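You operate a simulated robot arm through the tools that you are given. There is no shell and no other tool.

The job below is to be done with a simulated two-armed robot. You get a single attempt, and the scene is never put back.

Task
Swap the oldest lavender bag in the second wide drawer for the new one on the chest top.
Fine: the old bag goes on the top; shut the drawer.

The check looks at the end state, three seconds after you hand in, the way a careful person would. Anything else that was tipped, shoved, dropped, spilled or broken makes it a failure.

Robot
Two 7-joint arms with fingered hands on one trunk that stands fixed in place. Base frame: the origin is at the foot of the trunk, x ahead of it, y to its left, z up. Readings come in mm, degrees, newtons and seconds.
The left shoulder is at [70, 157, 1414], the right one opposite. With the tool pointing down near the work surface each hand reaches from about 100 to 700 mm from the base axis, measured 20 degrees to its own side. Payload 5 kg a hand.
Tool frame (each hand has its own): the origin (TCP) lies between the finger pads and is the grasp point; the fingertips stand 31 mm ahead of it; z points along the fingers, y is the line along which they close. The gripper opens to 156 mm; its body begins 88 mm behind the TCP. The gripper is a hand of 4 fingers: y runs from the thumb to the fingers, the wrist lies at [0, 0, -249] in the tool frame.
Orientation is told as [roll, pitch, yaw] about the base's x, y, z axes, in that order, counted from this pose: with the fingers straight down and closing along the base's y, the tool's x points along the base's -x, its y along +y and its z along -z.

Tools
- The arms move only by the tool move_arm. It takes "left_deltas", "right_deltas" or both (then of equal length, played together; a hand with none holds still); each is one flat list of numbers, 6 for each row, row after row: the turn, a rotation vector about the tool's x, y, z in units of 180 degrees (1.0 is 180 degrees), then the shift along the tool's x, y, z in units of 300 mm (1.0 is 300 mm). In form: [rx, ry, rz, dx, dy, dz, rx, ry, rz, dx, dy, dz, ...]. A call has 1 to 20 rows; each row is the pose to reach, as a shift and turn from the pose commanded when the call began, along the tool's axes at that moment. A call with a number of a shift or a turn outside -1 to 1 is refused whole. Rows are played at 5 a second. More than 50 mm and 8.6 degrees between two rows, and nothing of the call is played. Where a pose cannot be reached the arm comes as near as it can. A force on the tool above 40 N (or 10 N above the force at the start of the call, whichever is more), or a blocked arm, ends the call early, and 0.2 s more pass. In this call time passes only in rows, and 0.2 s behind the last. The reply holds the time, the measured pose of the TCP, the force on the tool along the base axes, the opening and the grip force, in the units named above and with some noise, with the torque about the TCP (base axes, N m) and any sound that the robot's microphone picked up, and new pictures: "show" is both (left out), scene, wrist or none (wrist: the cameras of the hands that moved).
- Cameras (640 x 400 px; columns grow to the right, rows downward): "scene" is now at [123.9, -5.9, 1618.5]; the picture's right is [-0.06, -1.00, 0.00], its down [-0.80, 0.05, -0.60] and it looks along [0.60, -0.04, -0.80] (base axes); focal length 231 px, centre (320, 200). "left" rides on the left gripper at [-72, 2, -111] in its tool frame; the picture's right is [-0.02, -1.00, 0.00], its down [0.84, -0.02, -0.54] and it looks along [0.54, -0.01, 0.84] (tool axes); focal length 234 px, centre (320, 200). "right" rides on the right gripper at [72, 2, -111] in its tool frame; the picture's right is [-0.02, 1.00, 0.00], its down [-0.84, -0.02, -0.54] and it looks along [-0.54, -0.01, 0.84] (tool axes); focal length 234 px, centre (320, 200). There is no depth. A picture from a camera that has moved, and an enlarged one, comes with that camera's place and axes in the base frame and with its lens.
- raise_lower(by): slides the trunk up (or, below 0, down) by that many mm; the arms and the scene camera ride with it, the base frame stays. It gives what a move gives, with no picture.
- move_fingers(finger1, finger2, finger3, thumb_bend, hand): sets how far each is bent, from 0 (flat) to 1 (curled in); at 0.3 the hand is open as for a grip, at 0.7 the pads meet at the TCP. One left out holds its place. A second passes; each finger stops where it meets its share of the squeeze, and holds until it gets a number again. It is the only way to open and close the hand. It gives what a move gives, with no picture; readings hold the bend of each and the force on the fingers (four entries, about 0 where the hand has none), thumb and palm.
- aim_head(pan, tilt): turns the head with the scene camera to pan (to the left, within 86 degrees either way) and tilt (down, from -29 to 69), counted from straight ahead of the robot. It gives what a move gives, and a new picture of the scene camera.
- inspect(camera, box): a new picture of the part [left, top, right, bottom] of that camera's present view, enlarged. It takes no simulated time.
- sign_off(): hands the job in; it is judged then, once.

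Nothing tells you positions but the pictures and the camera data. Unless the task says otherwise, let go and move clear before handing in.

The tools are called after ">>>" by a JSON object that holds its "op" and its "data". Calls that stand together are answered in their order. move_arm: Moves the arms, as the interface text tells. Its arguments: {"type":"object","properties":{"left_deltas":{"type":"array","items":{"type":"number"}},"right_deltas":{"type":"array","items":{"type":"number"}},"show":{"type":"string","enum":["both","scene","wrist","none"]}},"required":[]} The other tools are called the same way: raise_lower (by) moves the trunk up or down; move_fingers (finger1, finger2, finger3, thumb_bend, hand) moves the fingers one by one; aim_head (pan, tilt) turns the head that bears the scene camera; inspect (camera, box) takes an enlarged picture of a part of a camera's view; sign_off () hands the job in.

At the start:

```text
t: 0.0
left_tool_pos: [486.4, 222.0, 1380.5]
left_orientation: [0.0, 0.0, 0.0]
left_wrist_force: [-0.3, -0.4, -0.3]
left_moment: [0.01, 0.0, -0.04]
left_finger_gap: 156.1
left_grip_force: 0.0
left_shape: jaw
left_bend: [0.3, 0.3, 0.3, 0.3]
left_finger forces: [0.0, 0.0, 0.0, 0.0, 0.1, 0.0]
right_tool_pos: [415.3, -181.0, 1380.2]
right_orientation: [-0.1, -0.2, 0.0]
right_wrist_force: [-1.1, 0.2, 0.0]
right_moment: [0.01, 0.0, -0.02]
right_finger_gap: 155.9
right_grip_force: 0.0
right_shape: jaw
right_bend: [0.3, 0.3, 0.3, 0.3]
right_finger forces: [0.0, 0.0, 0.0, 0.0, 0.1, 0.1]
trunk travel left (down, up): [-800.0, 140.0]
head pan, tilt (commanded): [-3.4, 52.9]
```

scene: 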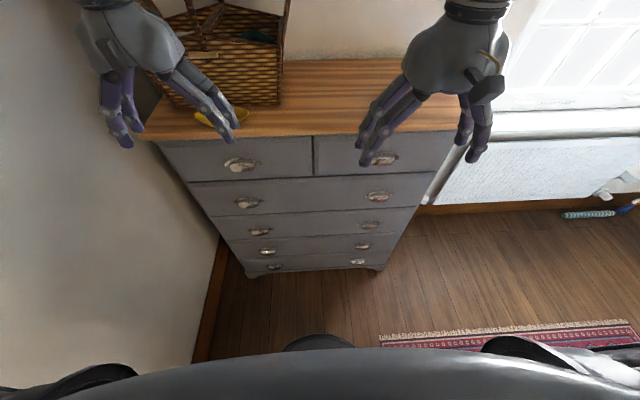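
right: 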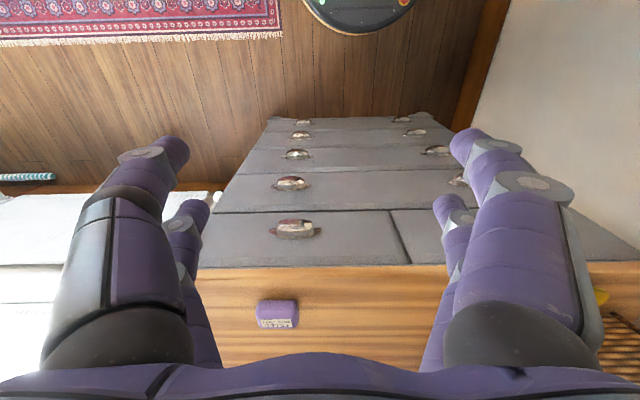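
left: 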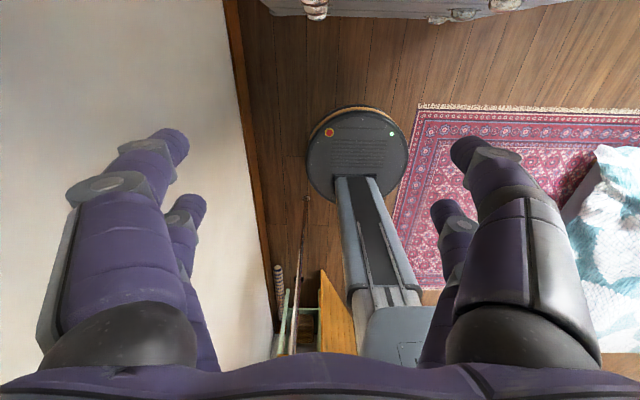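

I see a grey chest of drawers ahead, with a basket on its wooden top and a small purple bag (the new lavender bag, seen by the right camera). I'll look closer before moving anything.

>>> {"op": "inspect", "data": {"camera": "scene", "box": [120, 0, 480, 280]}}

>>> {"op": "inspect", "data": {"camera": "right", "box": [180, 100, 480, 360]}}

>>> {"op": "inspect", "data": {"camera": "right", "box": [240, 280, 320, 340]}}

```text
1.43 times, centred on (300, 140) of scene
camera zoom: at [123.9, -5.9, 1618.5], right [-0.06, -1.0, 0.0], down [-0.8, 0.05, -0.6], along [0.6, -0.04, -0.8], focal length 330 px, centre (349, 286)
```

zoom: 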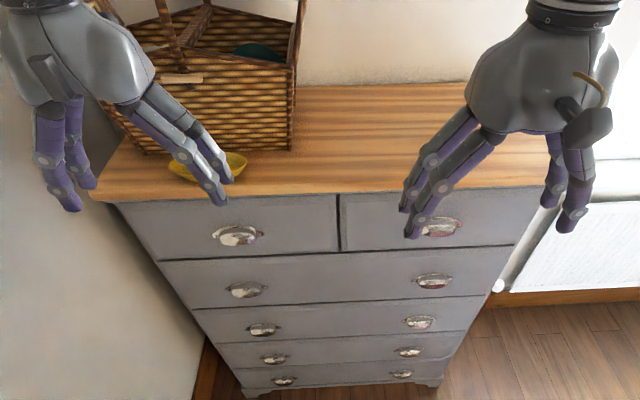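

```text
1.54 times, centred on (330, 230) of right
camera zoom: at [342.6, -179.1, 1491.0], right [0.03, 1.0, 0.0], down [0.84, -0.02, 0.55], along [0.55, -0.01, -0.84], focal length 360 px, centre (305, 154)
```

zoom: 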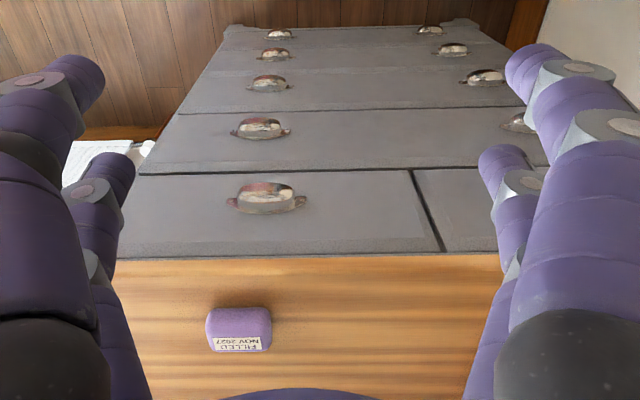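

```text
6.67 times, centred on (280, 310) of right
camera zoom: at [342.6, -179.1, 1491.0], right [0.03, 1.0, 0.0], down [0.84, -0.02, 0.55], along [0.55, -0.01, -0.84], focal length 1561 px, centre (587, -533)
```

zoom: 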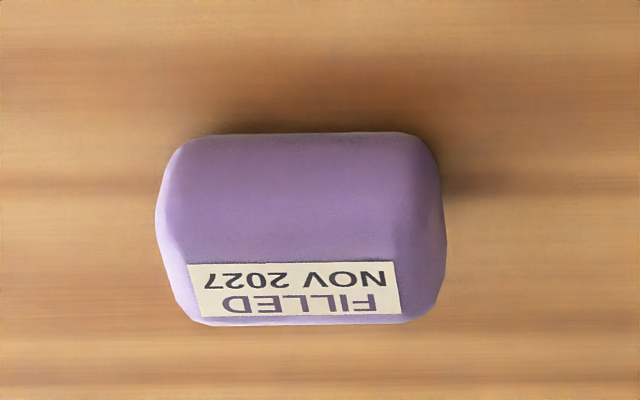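

The new bag on the chest top reads "FILLED NOV 2027". I'll look around with the head before moving the arms.

>>> {"op": "aim_head", "data": {"pan": 0, "tilt": 35}}

>>> {"op": "aim_head", "data": {"pan": 0, "tilt": 66}}

```text
t: 0.8
left_tool_pos: [486.2, 222.1, 1380.3]
left_orientation: [0.0, 0.0, 0.0]
left_wrist_force: [0.6, 0.2, -0.8]
left_moment: [-0.01, 0.04, 0.0]
left_finger_gap: 155.8
left_grip_force: 0.2
left_shape: jaw
left_bend: [0.3, 0.3, 0.3, 0.3]
left_finger forces: [0.1, 0.0, 0.0, 0.1, 0.0, 0.0]
right_tool_pos: [416.3, -181.7, 1380.5]
right_orientation: [0.0, 0.0, -0.1]
right_wrist_force: [0.2, 0.6, -0.5]
right_moment: [0.01, -0.01, 0.03]
right_finger_gap: 155.7
right_grip_force: 0.1
right_shape: jaw
right_bend: [0.3, 0.3, 0.3, 0.3]
right_finger forces: [0.0, 0.0, 0.0, 0.1, 0.0, 0.0]
trunk travel left (down, up): [-800.0, 140.0]
head pan, tilt (commanded): [0.0, 35.0]
camera scene: at [137.7, -1.5, 1643.9], right [0.0, -1.0, 0.0], down [-0.57, 0.0, -0.82], along [0.82, 0.0, -0.57], focal length 231 px, centre (320, 200)
```

scene: 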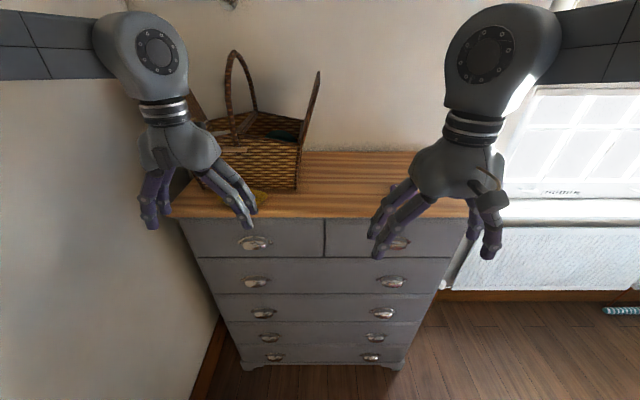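

```text
t: 1.8
left_tool_pos: [486.4, 222.1, 1381.0]
left_orientation: [-0.1, 0.0, 0.1]
left_wrist_force: [0.1, 0.3, 0.0]
left_moment: [-0.02, 0.02, 0.01]
left_finger_gap: 156.1
left_grip_force: 0.0
left_shape: jaw
left_bend: [0.3, 0.3, 0.3, 0.3]
left_finger forces: [0.0, 0.0, 0.0, 0.1, 0.0, 0.0]
right_tool_pos: [415.5, -180.2, 1380.9]
right_orientation: [0.0, -0.2, -0.1]
right_wrist_force: [-0.7, 0.2, -0.1]
right_moment: [0.01, 0.0, -0.01]
right_finger_gap: 155.7
right_grip_force: 0.0
right_shape: jaw
right_bend: [0.3, 0.3, 0.3, 0.3]
right_finger forces: [0.0, 0.0, 0.0, 0.1, 0.0, 0.0]
trunk travel left (down, up): [-800.0, 140.0]
head pan, tilt (commanded): [0.0, 66.0]
camera scene: at [109.2, -1.5, 1603.1], right [0.0, -1.0, 0.0], down [-0.91, 0.0, -0.41], along [0.41, 0.0, -0.91], focal length 231 px, centre (320, 200)
```

scene: 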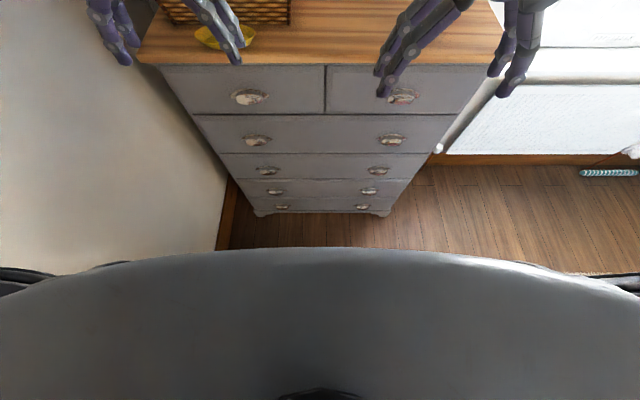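

The chest has two half-width drawers on top and four wide ones below, so the second wide drawer is the third row. I'll zoom in on the pulls and the tabletop.

>>> {"op": "inspect", "data": {"camera": "scene", "box": [180, 50, 460, 225]}}

>>> {"op": "inspect", "data": {"camera": "right", "box": [200, 100, 480, 275]}}

>>> {"op": "inspect", "data": {"camera": "right", "box": [270, 110, 350, 160]}}

```text
2.29 times, centred on (320, 138) of scene
camera zoom: at [109.2, -1.5, 1603.1], right [0.0, -1.0, 0.0], down [-0.91, 0.0, -0.41], along [0.41, 0.0, -0.91], focal length 528 px, centre (320, 343)
```

zoom: 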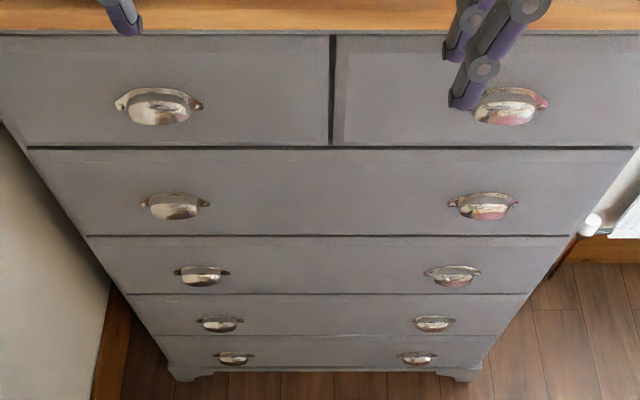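

```text
2.29 times, centred on (340, 188) of right
camera zoom: at [342.6, -179.2, 1491.0], right [0.03, 1.0, 0.0], down [0.84, -0.02, 0.55], along [0.55, -0.01, -0.84], focal length 535 px, centre (274, 229)
```

zoom: 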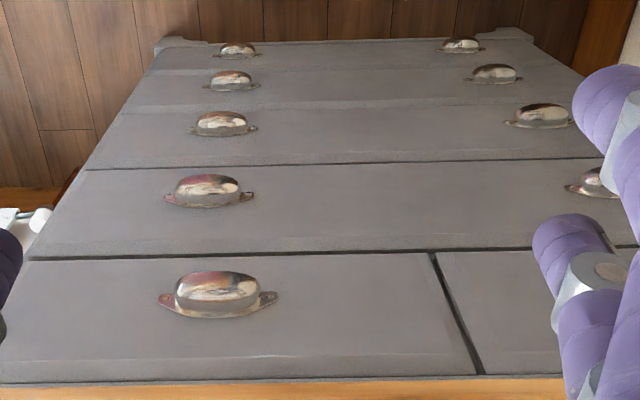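

```text
8.00 times, centred on (310, 135) of right
camera zoom: at [342.6, -179.2, 1491.0], right [0.03, 1.0, 0.0], down [0.84, -0.02, 0.55], along [0.55, -0.01, -0.84], focal length 1873 px, centre (400, 720)
```

zoom: 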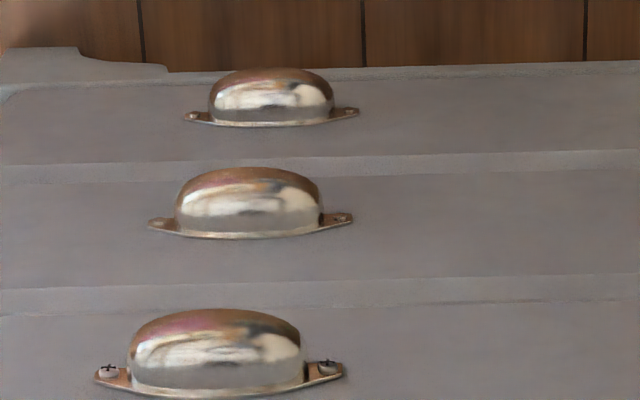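

Front face is about x=690; the second wide drawer spans roughly z 570–788 with pulls near y=+250 and y=-282, z about 684. Next I'll look closely at the hands to understand the finger layout.

>>> {"op": "aim_head", "data": {"pan": -20, "tilt": 30}}

>>> {"op": "inspect", "data": {"camera": "scene", "box": [300, 0, 500, 260]}}

>>> {"op": "inspect", "data": {"camera": "right", "box": [0, 100, 640, 400]}}

>>> {"op": "inspect", "data": {"camera": "scene", "box": [60, 0, 320, 240]}}

```text
t: 2.8
left_tool_pos: [486.0, 220.5, 1379.4]
left_orientation: [0.0, 0.1, 0.0]
left_wrist_force: [-0.3, -0.2, 0.2]
left_moment: [-0.01, 0.0, 0.02]
left_finger_gap: 155.9
left_grip_force: 0.1
left_shape: jaw
left_bend: [0.3, 0.3, 0.3, 0.3]
left_finger forces: [0.0, 0.1, 0.0, 0.0, 0.0, 0.1]
right_tool_pos: [415.6, -181.1, 1380.3]
right_orientation: [0.0, -0.1, -0.1]
right_wrist_force: [-0.6, -0.5, 0.4]
right_moment: [0.0, -0.02, 0.01]
right_finger_gap: 156.2
right_grip_force: 0.1
right_shape: jaw
right_bend: [0.3, 0.3, 0.3, 0.3]
right_finger forces: [0.1, 0.0, 0.0, 0.0, 0.1, 0.1]
trunk travel left (down, up): [-800.0, 140.0]
head pan, tilt (commanded): [-20.0, 30.0]
camera scene: at [134.6, -32.4, 1651.7], right [-0.34, -0.94, 0.0], down [-0.47, 0.17, -0.87], along [0.81, -0.3, -0.5], focal length 231 px, centre (320, 200)
```

scene: 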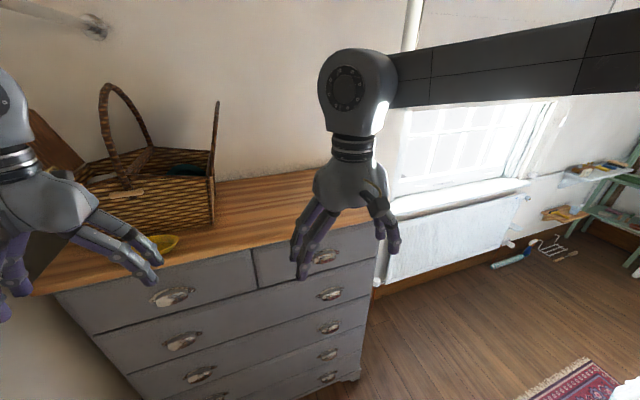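

```text
1.54 times, centred on (400, 130) of scene
camera zoom: at [134.6, -32.4, 1651.7], right [-0.34, -0.94, 0.0], down [-0.47, 0.17, -0.87], along [0.81, -0.3, -0.5], focal length 356 px, centre (197, 308)
```

zoom: 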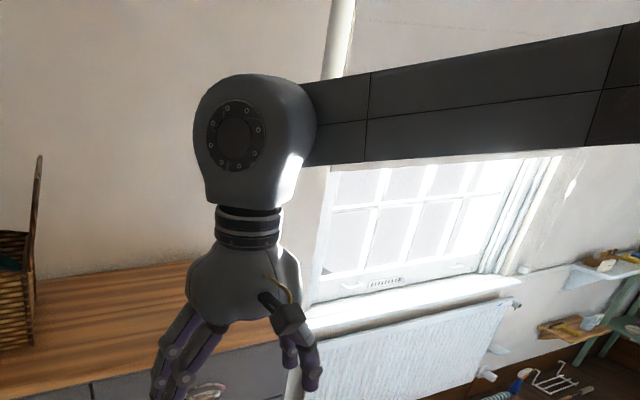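

```text
1.00 times, centred on (320, 250) of right (not enlarged: the box is as wide or as high as the picture)
camera zoom: at [342.5, -179.1, 1491.0], right [0.03, 1.0, 0.0], down [0.84, -0.02, 0.55], along [0.55, -0.01, -0.84], focal length 234 px, centre (320, 150)
```

zoom: 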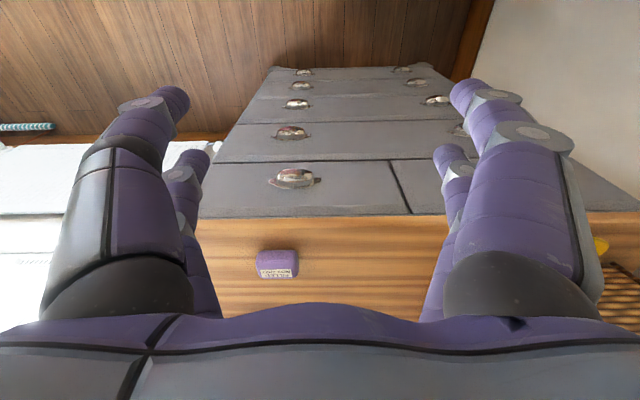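

```text
1.67 times, centred on (190, 120) of scene
camera zoom: at [134.6, -32.4, 1651.7], right [-0.34, -0.94, 0.0], down [-0.47, 0.17, -0.87], along [0.81, -0.3, -0.5], focal length 385 px, centre (537, 333)
```

zoom: 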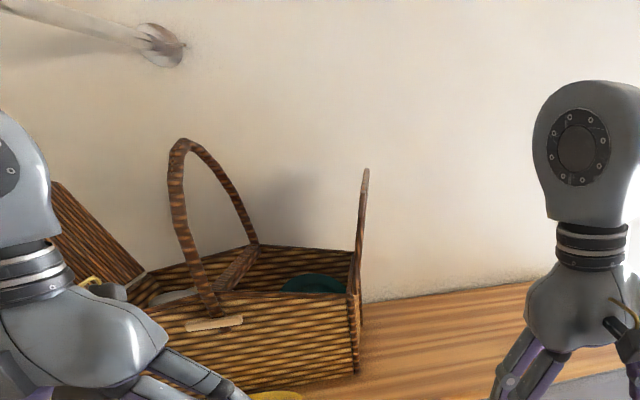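

I'll test the fingers of the right hand in free air, to learn which digit is which.

>>> {"op": "move_fingers", "data": {"hand": "right", "finger1": 0.8, "thumb_bend": 0.0}}

>>> {"op": "inspect", "data": {"camera": "right", "box": [0, 0, 640, 400]}}

>>> {"op": "move_fingers", "data": {"hand": "right", "finger1": 0.7, "finger2": 0.7, "finger3": 0.7, "thumb_bend": 0.3}}

>>> {"op": "inspect", "data": {"camera": "right", "box": [0, 0, 640, 400]}}

```text
t: 3.8
left_tool_pos: [487.3, 223.3, 1380.6]
left_orientation: [0.0, 0.0, 0.0]
left_wrist_force: [-0.2, 0.5, -0.8]
left_moment: [0.0, 0.02, 0.0]
left_finger_gap: 155.9
left_grip_force: 0.0
left_shape: jaw
left_bend: [0.3, 0.3, 0.3, 0.3]
left_finger forces: [0.0, 0.0, 0.0, 0.0, 0.0, 0.0]
right_tool_pos: [416.0, -181.6, 1380.5]
right_orientation: [0.0, -0.1, -0.1]
right_wrist_force: [-0.6, -0.1, -0.7]
right_moment: [0.01, 0.0, 0.06]
right_finger_gap: 94.4
right_grip_force: 0.0
right_shape: fingers
right_bend: [0.8, 0.3, 0.3, 0.0]
right_finger forces: [0.0, 0.0, 0.0, 0.0, 0.0, 0.0]
trunk travel left (down, up): [-800.0, 140.0]
head pan, tilt (commanded): [-20.0, 30.0]
```

```text
1.00 times, centred on (320, 200) of right (not enlarged: the box is as wide or as high as the picture)
camera zoom: at [342.6, -179.2, 1491.0], right [0.03, 1.0, 0.0], down [0.84, -0.02, 0.55], along [0.55, -0.01, -0.84], focal length 234 px, centre (320, 200)
```

zoom: 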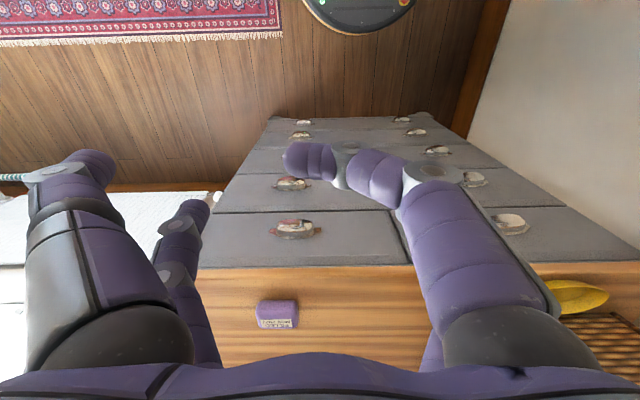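

```text
t: 4.8
left_tool_pos: [487.2, 222.9, 1380.9]
left_orientation: [-0.1, 0.1, -0.1]
left_wrist_force: [0.4, 0.1, -0.5]
left_moment: [0.02, 0.03, -0.01]
left_finger_gap: 156.1
left_grip_force: 0.1
left_shape: jaw
left_bend: [0.3, 0.3, 0.3, 0.3]
left_finger forces: [0.1, 0.1, 0.1, 0.0, 0.0, 0.0]
right_tool_pos: [414.5, -179.9, 1379.6]
right_orientation: [0.0, -0.1, -0.1]
right_wrist_force: [0.5, 0.5, -1.8]
right_moment: [-0.03, -0.03, -0.01]
right_finger_gap: 82.0
right_grip_force: 0.1
right_shape: fingers
right_bend: [0.7, 0.7, 0.7, 0.3]
right_finger forces: [0.0, 0.0, 0.1, 0.0, 0.0, 0.1]
trunk travel left (down, up): [-800.0, 140.0]
head pan, tilt (commanded): [-20.0, 30.0]
```

```text
1.00 times, centred on (320, 200) of right (not enlarged: the box is as wide or as high as the picture)
camera zoom: at [342.6, -179.1, 1491.0], right [0.03, 1.0, 0.0], down [0.84, -0.02, 0.55], along [0.55, -0.01, -0.84], focal length 234 px, centre (320, 200)
```

zoom: 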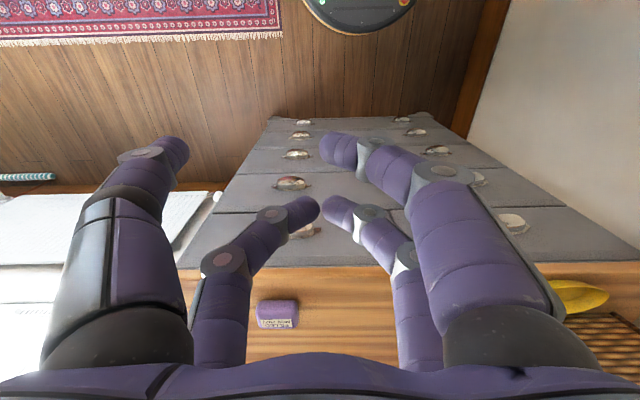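

The hand is a four-digit claw (two digits each side). I'll return the right fingers to open, lower the trunk about 300 mm so the arms can reach the drawer pulls, and look again.

>>> {"op": "move_fingers", "data": {"hand": "right", "finger1": 0.3, "finger2": 0.7, "finger3": 0.3, "thumb_bend": 0.3}}

>>> {"op": "inspect", "data": {"camera": "right", "box": [0, 0, 640, 400]}}

>>> {"op": "raise_lower", "data": {"by": -300}}

>>> {"op": "aim_head", "data": {"pan": -5, "tilt": 50}}

```text
t: 5.8
left_tool_pos: [486.2, 222.2, 1380.3]
left_orientation: [0.1, -0.1, 0.0]
left_wrist_force: [0.2, 0.0, 0.4]
left_moment: [-0.02, 0.03, 0.01]
left_finger_gap: 155.9
left_grip_force: 0.1
left_shape: jaw
left_bend: [0.3, 0.3, 0.3, 0.3]
left_finger forces: [0.1, 0.0, 0.0, 0.1, 0.1, 0.0]
right_tool_pos: [414.3, -180.5, 1380.1]
right_orientation: [0.0, 0.0, -0.1]
right_wrist_force: [0.7, 0.5, 0.4]
right_moment: [-0.03, -0.01, 0.0]
right_finger_gap: 159.8
right_grip_force: 0.1
right_shape: fingers
right_bend: [0.3, 0.7, 0.3, 0.3]
right_finger forces: [0.0, 0.0, 0.0, 0.0, 0.1, 0.1]
trunk travel left (down, up): [-800.0, 140.0]
head pan, tilt (commanded): [-20.0, 30.0]
```

```text
1.00 times, centred on (320, 200) of right (not enlarged: the box is as wide or as high as the picture)
camera zoom: at [342.6, -179.2, 1491.0], right [0.03, 1.0, 0.0], down [0.84, -0.02, 0.55], along [0.55, -0.01, -0.84], focal length 234 px, centre (320, 200)
```

zoom: 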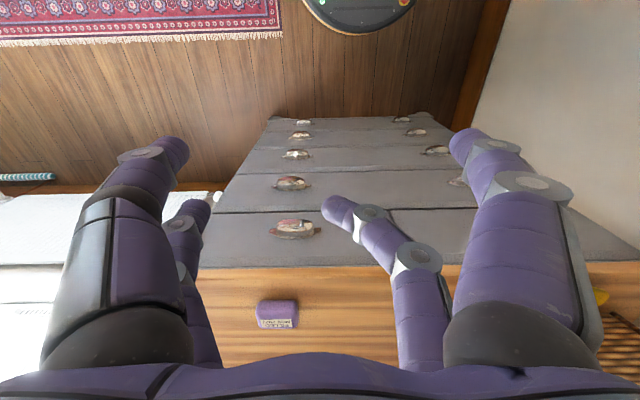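

```text
t: 8.8
left_tool_pos: [486.1, 222.0, 1081.0]
left_orientation: [0.1, 0.0, 0.0]
left_wrist_force: [0.1, 0.3, -0.1]
left_moment: [-0.02, -0.01, -0.02]
left_finger_gap: 156.0
left_grip_force: 0.0
left_shape: jaw
left_bend: [0.3, 0.3, 0.3, 0.3]
left_finger forces: [0.0, 0.0, 0.1, 0.0, 0.0, 0.1]
right_tool_pos: [414.1, -181.3, 1080.4]
right_orientation: [0.0, -0.1, -0.1]
right_wrist_force: [-0.3, -0.7, 0.0]
right_moment: [-0.02, 0.01, -0.02]
right_finger_gap: 160.0
right_grip_force: 0.0
right_shape: fingers
right_bend: [0.3, 0.7, 0.3, 0.3]
right_finger forces: [0.1, 0.0, 0.0, 0.1, 0.0, 0.1]
trunk travel left (down, up): [-500.0, 440.0]
head pan, tilt (commanded): [-20.0, 30.0]
```

```text
t: 9.6
left_tool_pos: [486.8, 222.8, 1080.0]
left_orientation: [-0.1, 0.0, 0.0]
left_wrist_force: [-0.4, 0.5, -0.3]
left_moment: [0.03, -0.01, 0.01]
left_finger_gap: 155.9
left_grip_force: 0.0
left_shape: jaw
left_bend: [0.3, 0.3, 0.3, 0.3]
left_finger forces: [0.1, 0.0, 0.0, 0.0, 0.0, 0.0]
right_tool_pos: [414.9, -181.9, 1079.7]
right_orientation: [0.1, -0.2, -0.2]
right_wrist_force: [0.1, 0.7, 1.0]
right_moment: [-0.02, 0.03, -0.03]
right_finger_gap: 159.9
right_grip_force: 0.1
right_shape: fingers
right_bend: [0.3, 0.7, 0.3, 0.3]
right_finger forces: [0.0, 0.0, 0.1, 0.1, 0.1, 0.1]
trunk travel left (down, up): [-500.0, 440.0]
head pan, tilt (commanded): [-5.0, 50.0]
camera scene: at [126.4, -8.3, 1322.3], right [-0.09, -1.0, 0.0], down [-0.76, 0.07, -0.64], along [0.64, -0.06, -0.77], focal length 231 px, centre (320, 200)
```

scene: 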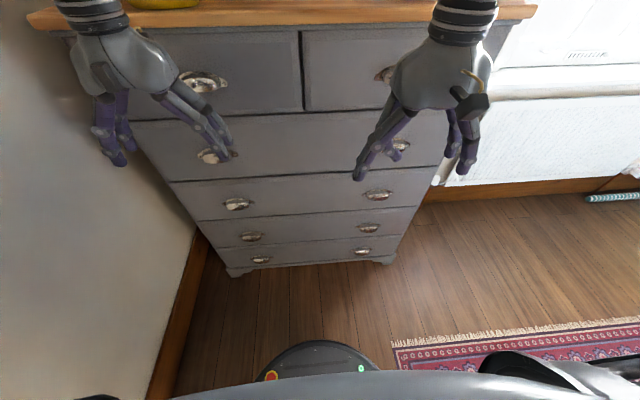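

>>> {"op": "inspect", "data": {"camera": "scene", "box": [340, 170, 420, 220]}}

>>> {"op": "inspect", "data": {"camera": "scene", "box": [160, 160, 440, 260]}}

>>> {"op": "inspect", "data": {"camera": "right", "box": [0, 0, 640, 400]}}

```text
8.00 times, centred on (380, 195) of scene
camera zoom: at [126.4, -8.3, 1322.3], right [-0.09, -1.0, 0.0], down [-0.76, 0.07, -0.64], along [0.64, -0.06, -0.77], focal length 1850 px, centre (-160, 240)
```

zoom: 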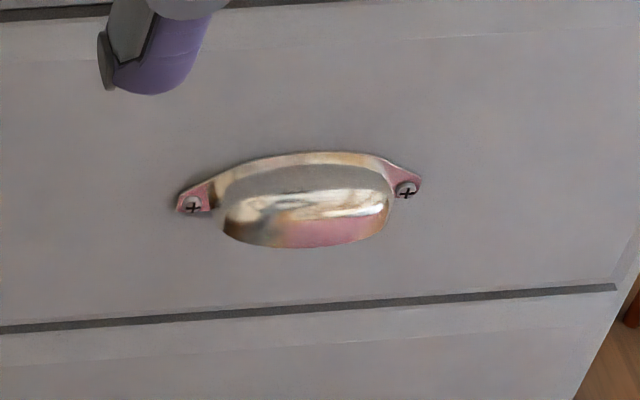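

```text
2.29 times, centred on (300, 210) of scene
camera zoom: at [126.4, -8.3, 1322.3], right [-0.09, -1.0, 0.0], down [-0.76, 0.07, -0.64], along [0.64, -0.06, -0.77], focal length 528 px, centre (366, 177)
```

zoom: 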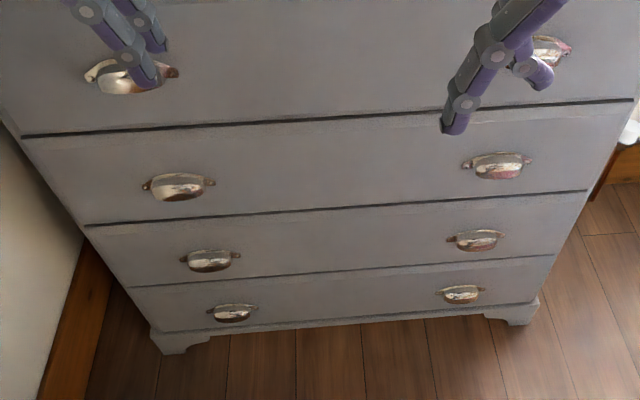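

```text
1.00 times, centred on (320, 200) of right (not enlarged: the box is as wide or as high as the picture)
camera zoom: at [342.5, -179.2, 1191.0], right [0.03, 1.0, 0.0], down [0.84, -0.02, 0.55], along [0.55, -0.01, -0.84], focal length 234 px, centre (320, 200)
```

zoom: 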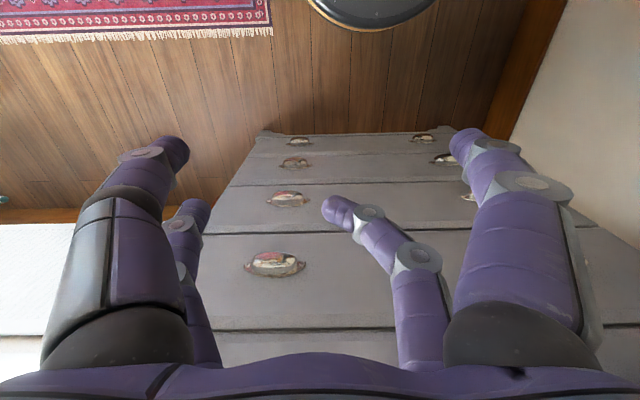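

The right pull of the second wide drawer is a cup pull open at the bottom, centred about (665, -278), lip near z≈650. I'll bring the right hand down beside the chest front, then turn it to point forward with fingers 1–2 below so they can hook up under the cup.

>>> {"op": "move_arm", "data": {"right_deltas": [0, 0, 0, 0, -0.0556, 0.1389, 0, 0, 0, 0, -0.1111, 0.2778, 0, 0, 0, 0, -0.1667, 0.4167, 0, 0, 0, 0, -0.2222, 0.5556, 0, 0, 0, 0, -0.2778, 0.6944, 0, 0, 0, 0, -0.3333, 0.8333], "show": "both"}}

```text
t: 11.0
left_tool_pos: [487.8, 222.9, 1079.9]
left_orientation: [0.0, -0.1, 0.0]
left_wrist_force: [0.1, 0.1, -0.6]
left_moment: [-0.02, 0.04, 0.01]
left_finger_gap: 155.8
left_grip_force: 0.0
left_shape: jaw
left_bend: [0.3, 0.3, 0.3, 0.3]
left_finger forces: [0.1, 0.0, 0.1, 0.0, 0.0, 0.0]
right_tool_pos: [413.7, -282.3, 828.7]
right_orientation: [-0.1, -0.1, -0.1]
right_wrist_force: [1.0, 0.5, 0.1]
right_moment: [0.03, -0.01, -0.01]
right_finger_gap: 160.1
right_grip_force: 0.1
right_shape: fingers
right_bend: [0.3, 0.7, 0.3, 0.3]
right_finger forces: [0.1, 0.1, 0.0, 0.0, 0.0, 0.1]
trunk travel left (down, up): [-500.0, 440.0]
head pan, tilt (commanded): [-5.0, 50.0]
camera scene: at [127.5, -8.8, 1322.2], right [-0.09, -1.0, 0.0], down [-0.76, 0.07, -0.64], along [0.64, -0.06, -0.77], focal length 231 px, centre (320, 200)
camera right: at [340.7, -279.9, 939.3], right [0.03, 1.0, 0.0], down [0.84, -0.02, 0.55], along [0.55, -0.01, -0.84], focal length 234 px, centre (320, 200)
```

scene: 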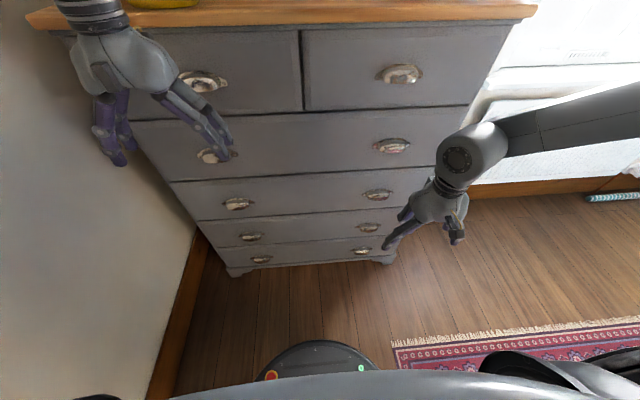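
right: 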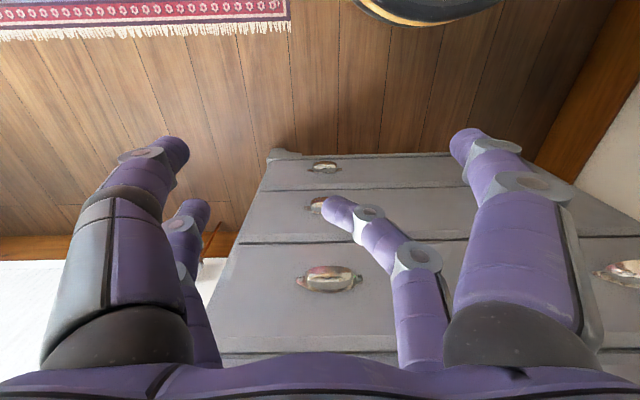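

>>> {"op": "move_arm", "data": {"right_deltas": [0.0241, -0.0241, -0.0241, -0.026, 0, 0.0396, 0.0481, -0.0481, -0.0481, -0.0521, 0, 0.0792, 0.0722, -0.0722, -0.0722, -0.0781, 0, 0.1188, 0.0962, -0.0962, -0.0962, -0.1042, 0, 0.1583, 0.1203, -0.1203, -0.1203, -0.1302, 0, 0.1979, 0.1443, -0.1443, -0.1443, -0.1563, 0, 0.2375, 0.1684, -0.1684, -0.1684, -0.1823, 0, 0.2771, 0.1925, -0.1925, -0.1925, -0.2083, 0, 0.3167, 0.2165, -0.2165, -0.2165, -0.2344, 0, 0.3563, 0.2406, -0.2406, -0.2406, -0.2604, 0, 0.3958, 0.2646, -0.2646, -0.2646, -0.2865, 0, 0.4354, 0.2887, -0.2887, -0.2887, -0.3125, 0, 0.475, 0.3127, -0.3127, -0.3127, -0.3385, 0, 0.5146, 0.3368, -0.3368, -0.3368, -0.3646, 0, 0.5542, 0.3609, -0.3609, -0.3609, -0.3906, 0, 0.5938, 0.3849, -0.3849, -0.3849, -0.4167, 0, 0.6333], "show": "both"}}

```text
t: 14.4
left_tool_pos: [485.8, 222.6, 1081.3]
left_orientation: [0.1, 0.0, 0.0]
left_wrist_force: [0.1, -1.2, -0.2]
left_moment: [0.03, 0.01, 0.01]
left_finger_gap: 155.7
left_grip_force: 0.2
left_shape: jaw
left_bend: [0.3, 0.3, 0.3, 0.3]
left_finger forces: [0.0, 0.0, 0.1, 0.1, 0.1, 0.1]
right_tool_pos: [571.2, -189.1, 850.9]
right_orientation: [-74.0, -3.2, 77.3]
right_wrist_force: [-0.4, 0.4, -0.5]
right_moment: [0.01, 0.03, 0.0]
right_finger_gap: 159.9
right_grip_force: 0.0
right_shape: fingers
right_bend: [0.3, 0.7, 0.3, 0.3]
right_finger forces: [0.1, 0.0, 0.0, 0.0, 0.0, 0.0]
right hand out of reach, approached as far as the arm can: row 11, 12, 13, 14, 15, 16
trunk travel left (down, up): [-500.0, 440.0]
head pan, tilt (commanded): [-5.0, 50.0]
camera scene: at [126.4, -8.4, 1322.2], right [-0.09, -1.0, 0.0], down [-0.76, 0.07, -0.64], along [0.64, -0.06, -0.77], focal length 231 px, centre (320, 200)
camera right: at [449.7, -237.5, 876.0], right [-0.25, 0.14, -0.96], down [-0.32, 0.92, 0.22], along [0.91, 0.37, -0.19], focal length 234 px, centre (320, 200)
```

scene: 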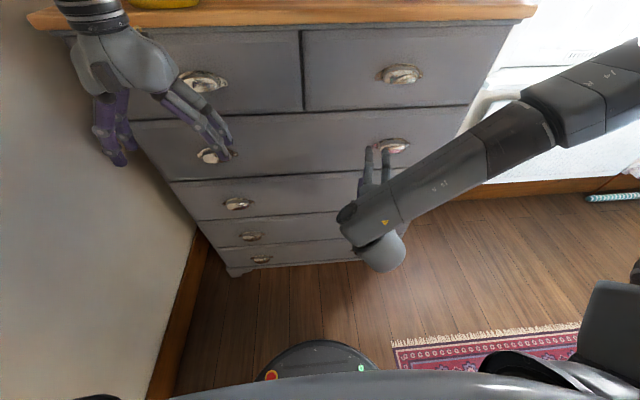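
right: 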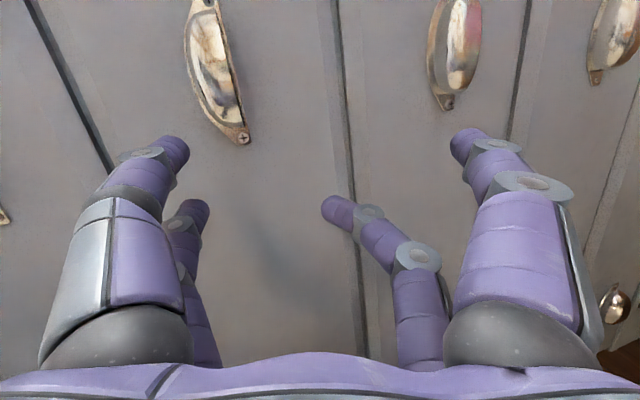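

The arm couldn't fully reach that low with the hand pointing forward, but the orientation is nearly right at this height relative to the shoulder. I'll lower the trunk another 200 mm and check where the commanded pose stands.

>>> {"op": "raise_lower", "data": {"by": -200}}

>>> {"op": "move_arm", "data": {"right_deltas": [0, 0, 0, 0, 0, 0], "show": "both"}}

```text
t: 16.6
left_tool_pos: [486.3, 223.4, 880.1]
left_orientation: [-0.1, 0.1, 0.0]
left_wrist_force: [0.3, -0.4, -0.5]
left_moment: [0.02, 0.0, 0.02]
left_finger_gap: 155.9
left_grip_force: 0.0
left_shape: jaw
left_bend: [0.3, 0.3, 0.3, 0.3]
left_finger forces: [0.1, 0.1, 0.1, 0.0, 0.0, 0.0]
right_tool_pos: [570.4, -188.5, 650.8]
right_orientation: [-73.9, -3.4, 77.3]
right_wrist_force: [0.3, 0.1, 1.1]
right_moment: [0.01, 0.03, 0.02]
right_finger_gap: 160.1
right_grip_force: 0.0
right_shape: fingers
right_bend: [0.3, 0.7, 0.3, 0.3]
right_finger forces: [0.0, 0.0, 0.0, 0.0, 0.0, 0.0]
trunk travel left (down, up): [-300.0, 640.0]
head pan, tilt (commanded): [-5.0, 50.0]
```

```text
t: 17.0
left_tool_pos: [485.2, 222.3, 879.5]
left_orientation: [0.0, 0.0, 0.0]
left_wrist_force: [-0.1, -0.4, -0.7]
left_moment: [0.0, 0.04, -0.04]
left_finger_gap: 156.2
left_grip_force: 0.1
left_shape: jaw
left_bend: [0.3, 0.3, 0.3, 0.3]
left_finger forces: [0.0, 0.1, 0.0, 0.0, 0.0, 0.1]
right_tool_pos: [570.3, -189.4, 650.9]
right_orientation: [-74.0, -3.3, 77.4]
right_wrist_force: [0.2, -0.2, 1.1]
right_moment: [-0.01, 0.05, 0.0]
right_finger_gap: 160.2
right_grip_force: 0.0
right_shape: fingers
right_bend: [0.3, 0.7, 0.3, 0.3]
right_finger forces: [0.0, 0.1, 0.0, 0.0, 0.0, 0.0]
trunk travel left (down, up): [-300.0, 640.0]
head pan, tilt (commanded): [-5.0, 50.0]
camera scene: at [126.3, -8.2, 1122.3], right [-0.09, -1.0, 0.0], down [-0.76, 0.07, -0.64], along [0.64, -0.06, -0.77], focal length 231 px, centre (320, 200)
camera right: at [449.6, -237.5, 675.9], right [-0.25, 0.14, -0.96], down [-0.32, 0.92, 0.22], along [0.91, 0.37, -0.19], focal length 234 px, centre (320, 200)
```

scene: 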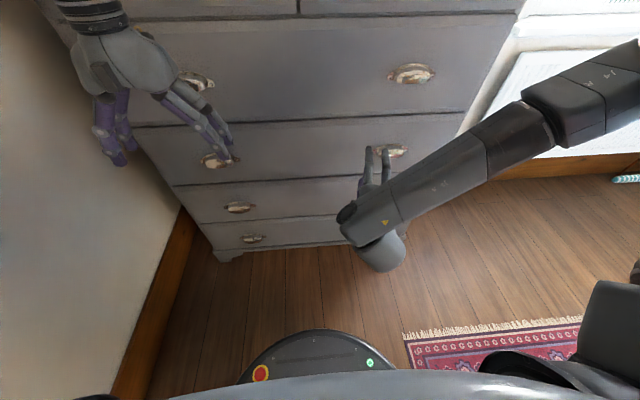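
right: 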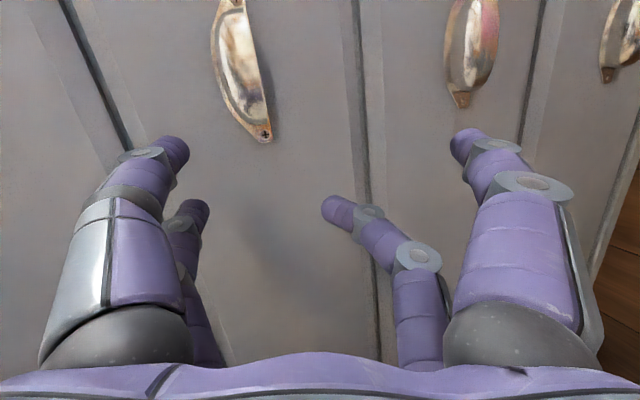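

>>> {"op": "move_fingers", "data": {"hand": "right", "finger1": 0.78, "finger2": 0.78, "finger3": 0.0, "thumb_bend": 0.0}}

>>> {"op": "move_arm", "data": {"right_deltas": [0.0216, -0.0167, -0.007, 0.0733, 0.0075, 0.019, 0.0432, -0.0335, -0.014, 0.1465, 0.015, 0.038, 0.0648, -0.0502, -0.0209, 0.2198, 0.0225, 0.057, 0.0864, -0.0669, -0.0279, 0.293, 0.03, 0.076], "show": "both"}}

```text
t: 18.0
left_tool_pos: [486.6, 222.1, 880.5]
left_orientation: [0.0, 0.0, 0.0]
left_wrist_force: [0.5, 0.3, -0.7]
left_moment: [-0.02, 0.01, -0.03]
left_finger_gap: 156.2
left_grip_force: 0.0
left_shape: jaw
left_bend: [0.3, 0.3, 0.3, 0.3]
left_finger forces: [0.1, 0.0, 0.0, 0.0, 0.1, 0.0]
right_tool_pos: [569.8, -189.2, 651.8]
right_orientation: [-73.9, -3.3, 77.4]
right_wrist_force: [-0.5, 0.5, 0.5]
right_moment: [0.01, -0.02, 0.03]
right_finger_gap: 98.2
right_grip_force: 0.0
right_shape: fingers
right_bend: [0.78, 0.78, 0.0, 0.0]
right_finger forces: [0.0, 0.0, 0.0, 0.1, 0.0, 0.0]
trunk travel left (down, up): [-300.0, 640.0]
head pan, tilt (commanded): [-5.0, 50.0]
```

```text
t: 19.0
left_tool_pos: [486.4, 222.5, 879.7]
left_orientation: [-0.1, 0.0, -0.1]
left_wrist_force: [0.1, 0.8, -0.5]
left_moment: [-0.01, 0.01, -0.02]
left_finger_gap: 155.7
left_grip_force: 0.1
left_shape: jaw
left_bend: [0.3, 0.3, 0.3, 0.3]
left_finger forces: [0.0, 0.0, 0.0, 0.0, 0.1, 0.0]
right_tool_pos: [572.3, -199.1, 705.3]
right_orientation: [-77.9, -2.1, 80.7]
right_wrist_force: [0.5, -0.2, 0.4]
right_moment: [0.0, 0.0, 0.03]
right_finger_gap: 98.4
right_grip_force: 0.1
right_shape: fingers
right_bend: [0.78, 0.78, 0.0, 0.0]
right_finger forces: [0.0, 0.0, 0.0, 0.0, 0.0, 0.0]
right hand out of reach, approached as far as the arm can: row 1, 2, 3, 4
trunk travel left (down, up): [-300.0, 640.0]
head pan, tilt (commanded): [-5.0, 50.0]
camera scene: at [126.7, -8.3, 1122.2], right [-0.09, -1.0, 0.0], down [-0.76, 0.07, -0.64], along [0.64, -0.06, -0.77], focal length 231 px, centre (320, 200)
camera right: at [452.6, -252.8, 724.4], right [-0.2, 0.09, -0.98], down [-0.39, 0.91, 0.16], along [0.9, 0.41, -0.14], focal length 234 px, centre (320, 200)
```

scene: 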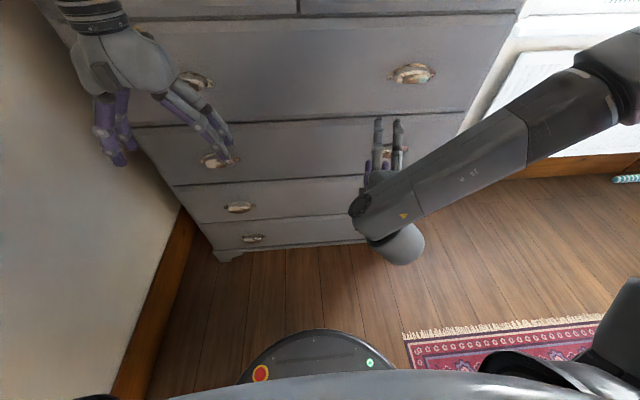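
right: 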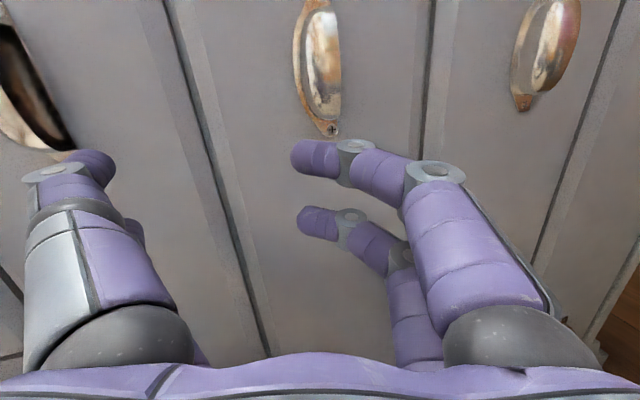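

>>> {"op": "move_arm", "data": {"right_deltas": [0, 0, 0, 0.0675, 0.0725, 0.0678, 0, 0, 0, 0.135, 0.145, 0.1355, 0, 0, 0, 0.2025, 0.2175, 0.2033, 0, 0, 0, 0.27, 0.29, 0.271], "show": "both"}}

```text
t: 20.0
left_tool_pos: [486.9, 222.6, 879.4]
left_orientation: [0.0, 0.1, 0.0]
left_wrist_force: [0.0, 0.5, 0.9]
left_moment: [0.02, -0.05, -0.01]
left_finger_gap: 155.8
left_grip_force: 0.1
left_shape: jaw
left_bend: [0.3, 0.3, 0.3, 0.3]
left_finger forces: [0.0, 0.1, 0.0, 0.1, 0.0, 0.0]
right_tool_pos: [605.3, -221.1, 693.1]
right_orientation: [-76.3, -1.8, 79.2]
right_wrist_force: [0.2, -0.2, 0.3]
right_moment: [0.0, -0.01, 0.02]
right_finger_gap: 98.2
right_grip_force: 0.0
right_shape: fingers
right_bend: [0.78, 0.78, 0.0, 0.0]
right_finger forces: [0.0, 0.0, 0.1, 0.1, 0.0, 0.0]
right hand out of reach, approached as far as the arm can: row 1, 2, 3, 4
trunk travel left (down, up): [-300.0, 640.0]
head pan, tilt (commanded): [-5.0, 50.0]
camera scene: at [126.5, -8.2, 1122.2], right [-0.09, -1.0, 0.0], down [-0.76, 0.07, -0.64], along [0.64, -0.06, -0.77], focal length 231 px, centre (320, 200)
camera right: at [484.2, -273.0, 715.1], right [-0.22, 0.1, -0.97], down [-0.36, 0.92, 0.17], along [0.91, 0.39, -0.17], focal length 234 px, centre (320, 200)
```

scene: 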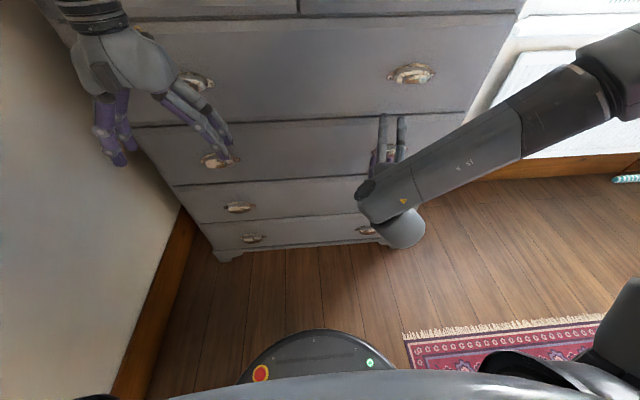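
right: 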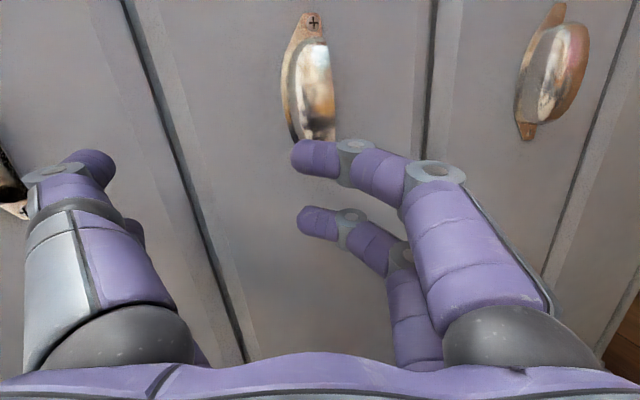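

The arm stops short with this roll. I'll test whether rolling the hand the other way relaxes the limit.

>>> {"op": "move_arm", "data": {"right_deltas": [0, 0, 0.045, 0.0095, 0.0142, 0.0045, 0, 0, 0.09, 0.019, 0.0284, 0.009, 0, 0, 0.135, 0.0286, 0.0425, 0.0136, 0, 0, 0.18, 0.0382, 0.0567, 0.018, 0, 0, 0.225, 0.0477, 0.0709, 0.0227, 0, 0, 0.27, 0.0573, 0.0851, 0.027, 0, 0, 0.315, 0.0668, 0.099, 0.032, 0, 0, 0.36, 0.0764, 0.113, 0.036, 0, 0, 0.405, 0.0859, 0.128, 0.041, 0, 0, 0.45, 0.0955, 0.142, 0.0455, 0, 0, 0.495, 0.105, 0.156, 0.05], "show": "both"}}

```text
t: 22.4
left_tool_pos: [485.3, 222.2, 880.9]
left_orientation: [0.0, -0.1, 0.2]
left_wrist_force: [0.2, -0.7, 0.1]
left_moment: [-0.01, -0.03, 0.0]
left_finger_gap: 155.9
left_grip_force: 0.1
left_shape: jaw
left_bend: [0.3, 0.3, 0.3, 0.3]
left_finger forces: [0.0, 0.0, 0.1, 0.0, 0.1, 0.0]
right_tool_pos: [595.5, -293.3, 769.4]
right_orientation: [2.1, -73.7, -10.5]
right_wrist_force: [0.0, 0.5, -0.2]
right_moment: [0.02, 0.08, 0.02]
right_finger_gap: 98.2
right_grip_force: 0.1
right_shape: fingers
right_bend: [0.78, 0.78, 0.0, 0.0]
right_finger forces: [0.1, 0.0, 0.0, 0.0, 0.1, 0.0]
right hand out of reach, approached as far as the arm can: row 1, 2, 3, 4, 5, 6, 7, 8, 9, 10, 11
trunk travel left (down, up): [-300.0, 640.0]
head pan, tilt (commanded): [-5.0, 50.0]
camera scene: at [125.4, -8.7, 1122.5], right [-0.09, -1.0, 0.0], down [-0.76, 0.07, -0.64], along [0.64, -0.06, -0.77], focal length 231 px, centre (320, 200)
camera right: at [471.4, -272.2, 730.6], right [0.15, 0.99, 0.03], down [-0.29, 0.01, 0.96], along [0.94, -0.16, 0.29], focal length 234 px, centre (320, 200)
```

scene: 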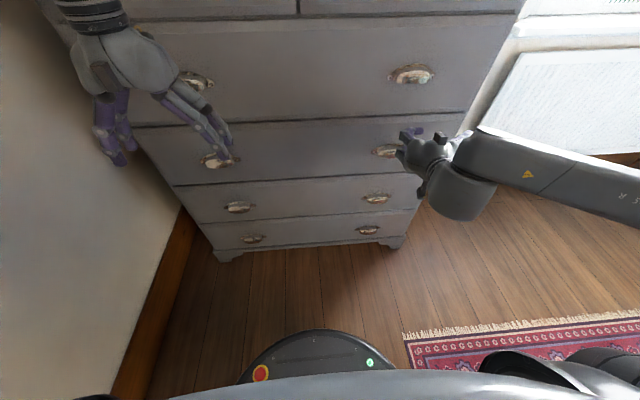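
right: 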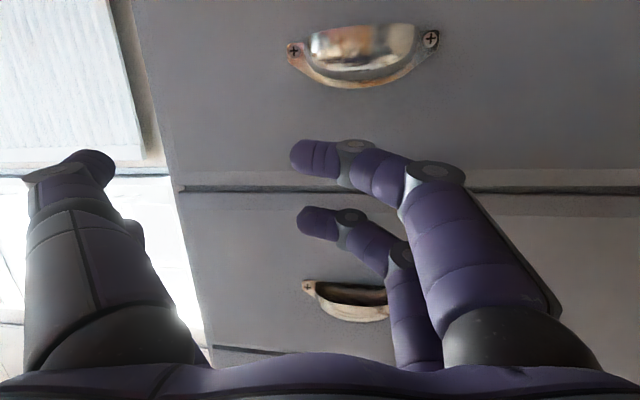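

The limit is not the roll; the wrist is simply too close to the shoulder at this height. I'll check how far the fingers curl at full bend, since a hand pitched down ~45° with fully curled fingers could hook the cup more comfortably.

>>> {"op": "move_fingers", "data": {"hand": "right", "finger1": 1.0, "finger2": 0.9}}

>>> {"op": "inspect", "data": {"camera": "right", "box": [0, 0, 640, 400]}}

>>> {"op": "inspect", "data": {"camera": "right", "box": [270, 260, 430, 350]}}

>>> {"op": "inspect", "data": {"camera": "scene", "box": [340, 100, 520, 240]}}

```text
t: 23.4
left_tool_pos: [486.8, 222.5, 880.0]
left_orientation: [0.1, 0.0, 0.0]
left_wrist_force: [-1.6, 0.9, 0.1]
left_moment: [0.0, 0.01, 0.0]
left_finger_gap: 155.9
left_grip_force: 0.1
left_shape: jaw
left_bend: [0.3, 0.3, 0.3, 0.3]
left_finger forces: [0.1, 0.0, 0.0, 0.0, 0.0, 0.0]
right_tool_pos: [597.6, -292.4, 767.8]
right_orientation: [1.8, -73.6, -10.2]
right_wrist_force: [-0.3, 0.8, -0.1]
right_moment: [0.01, 0.04, 0.0]
right_finger_gap: 86.1
right_grip_force: 0.0
right_shape: fingers
right_bend: [1.0, 0.9, 0.0, 0.0]
right_finger forces: [0.1, 0.0, 0.0, 0.0, 0.0, 0.0]
trunk travel left (down, up): [-300.0, 640.0]
head pan, tilt (commanded): [-5.0, 50.0]
```

```text
1.00 times, centred on (320, 200) of right (not enlarged: the box is as wide or as high as the picture)
camera zoom: at [471.8, -272.0, 729.8], right [0.15, 0.99, 0.03], down [-0.29, 0.01, 0.96], along [0.95, -0.16, 0.29], focal length 234 px, centre (320, 200)
```

zoom: 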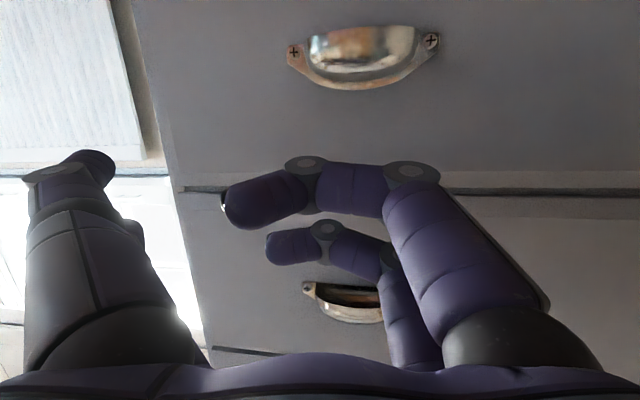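

```text
4.00 times, centred on (350, 305) of right
camera zoom: at [471.8, -272.0, 729.8], right [0.15, 0.99, 0.03], down [-0.29, 0.01, 0.96], along [0.95, -0.16, 0.29], focal length 937 px, centre (200, -220)
```

zoom: 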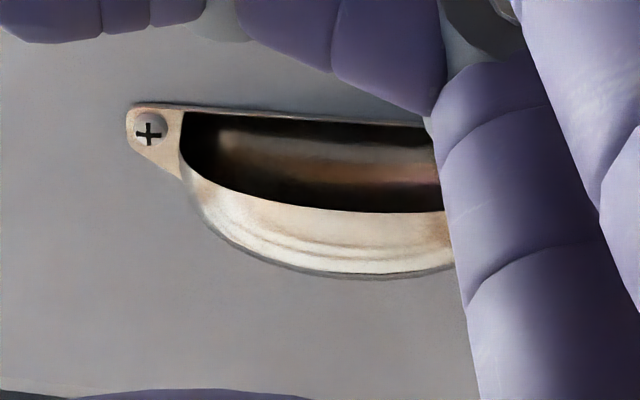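

```text
2.86 times, centred on (430, 170) of scene
camera zoom: at [126.4, -8.2, 1122.3], right [-0.09, -1.0, 0.0], down [-0.76, 0.07, -0.64], along [0.64, -0.06, -0.77], focal length 661 px, centre (6, 286)
```

zoom: 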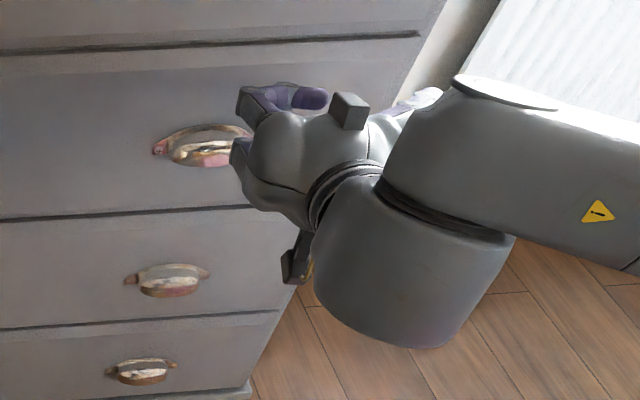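

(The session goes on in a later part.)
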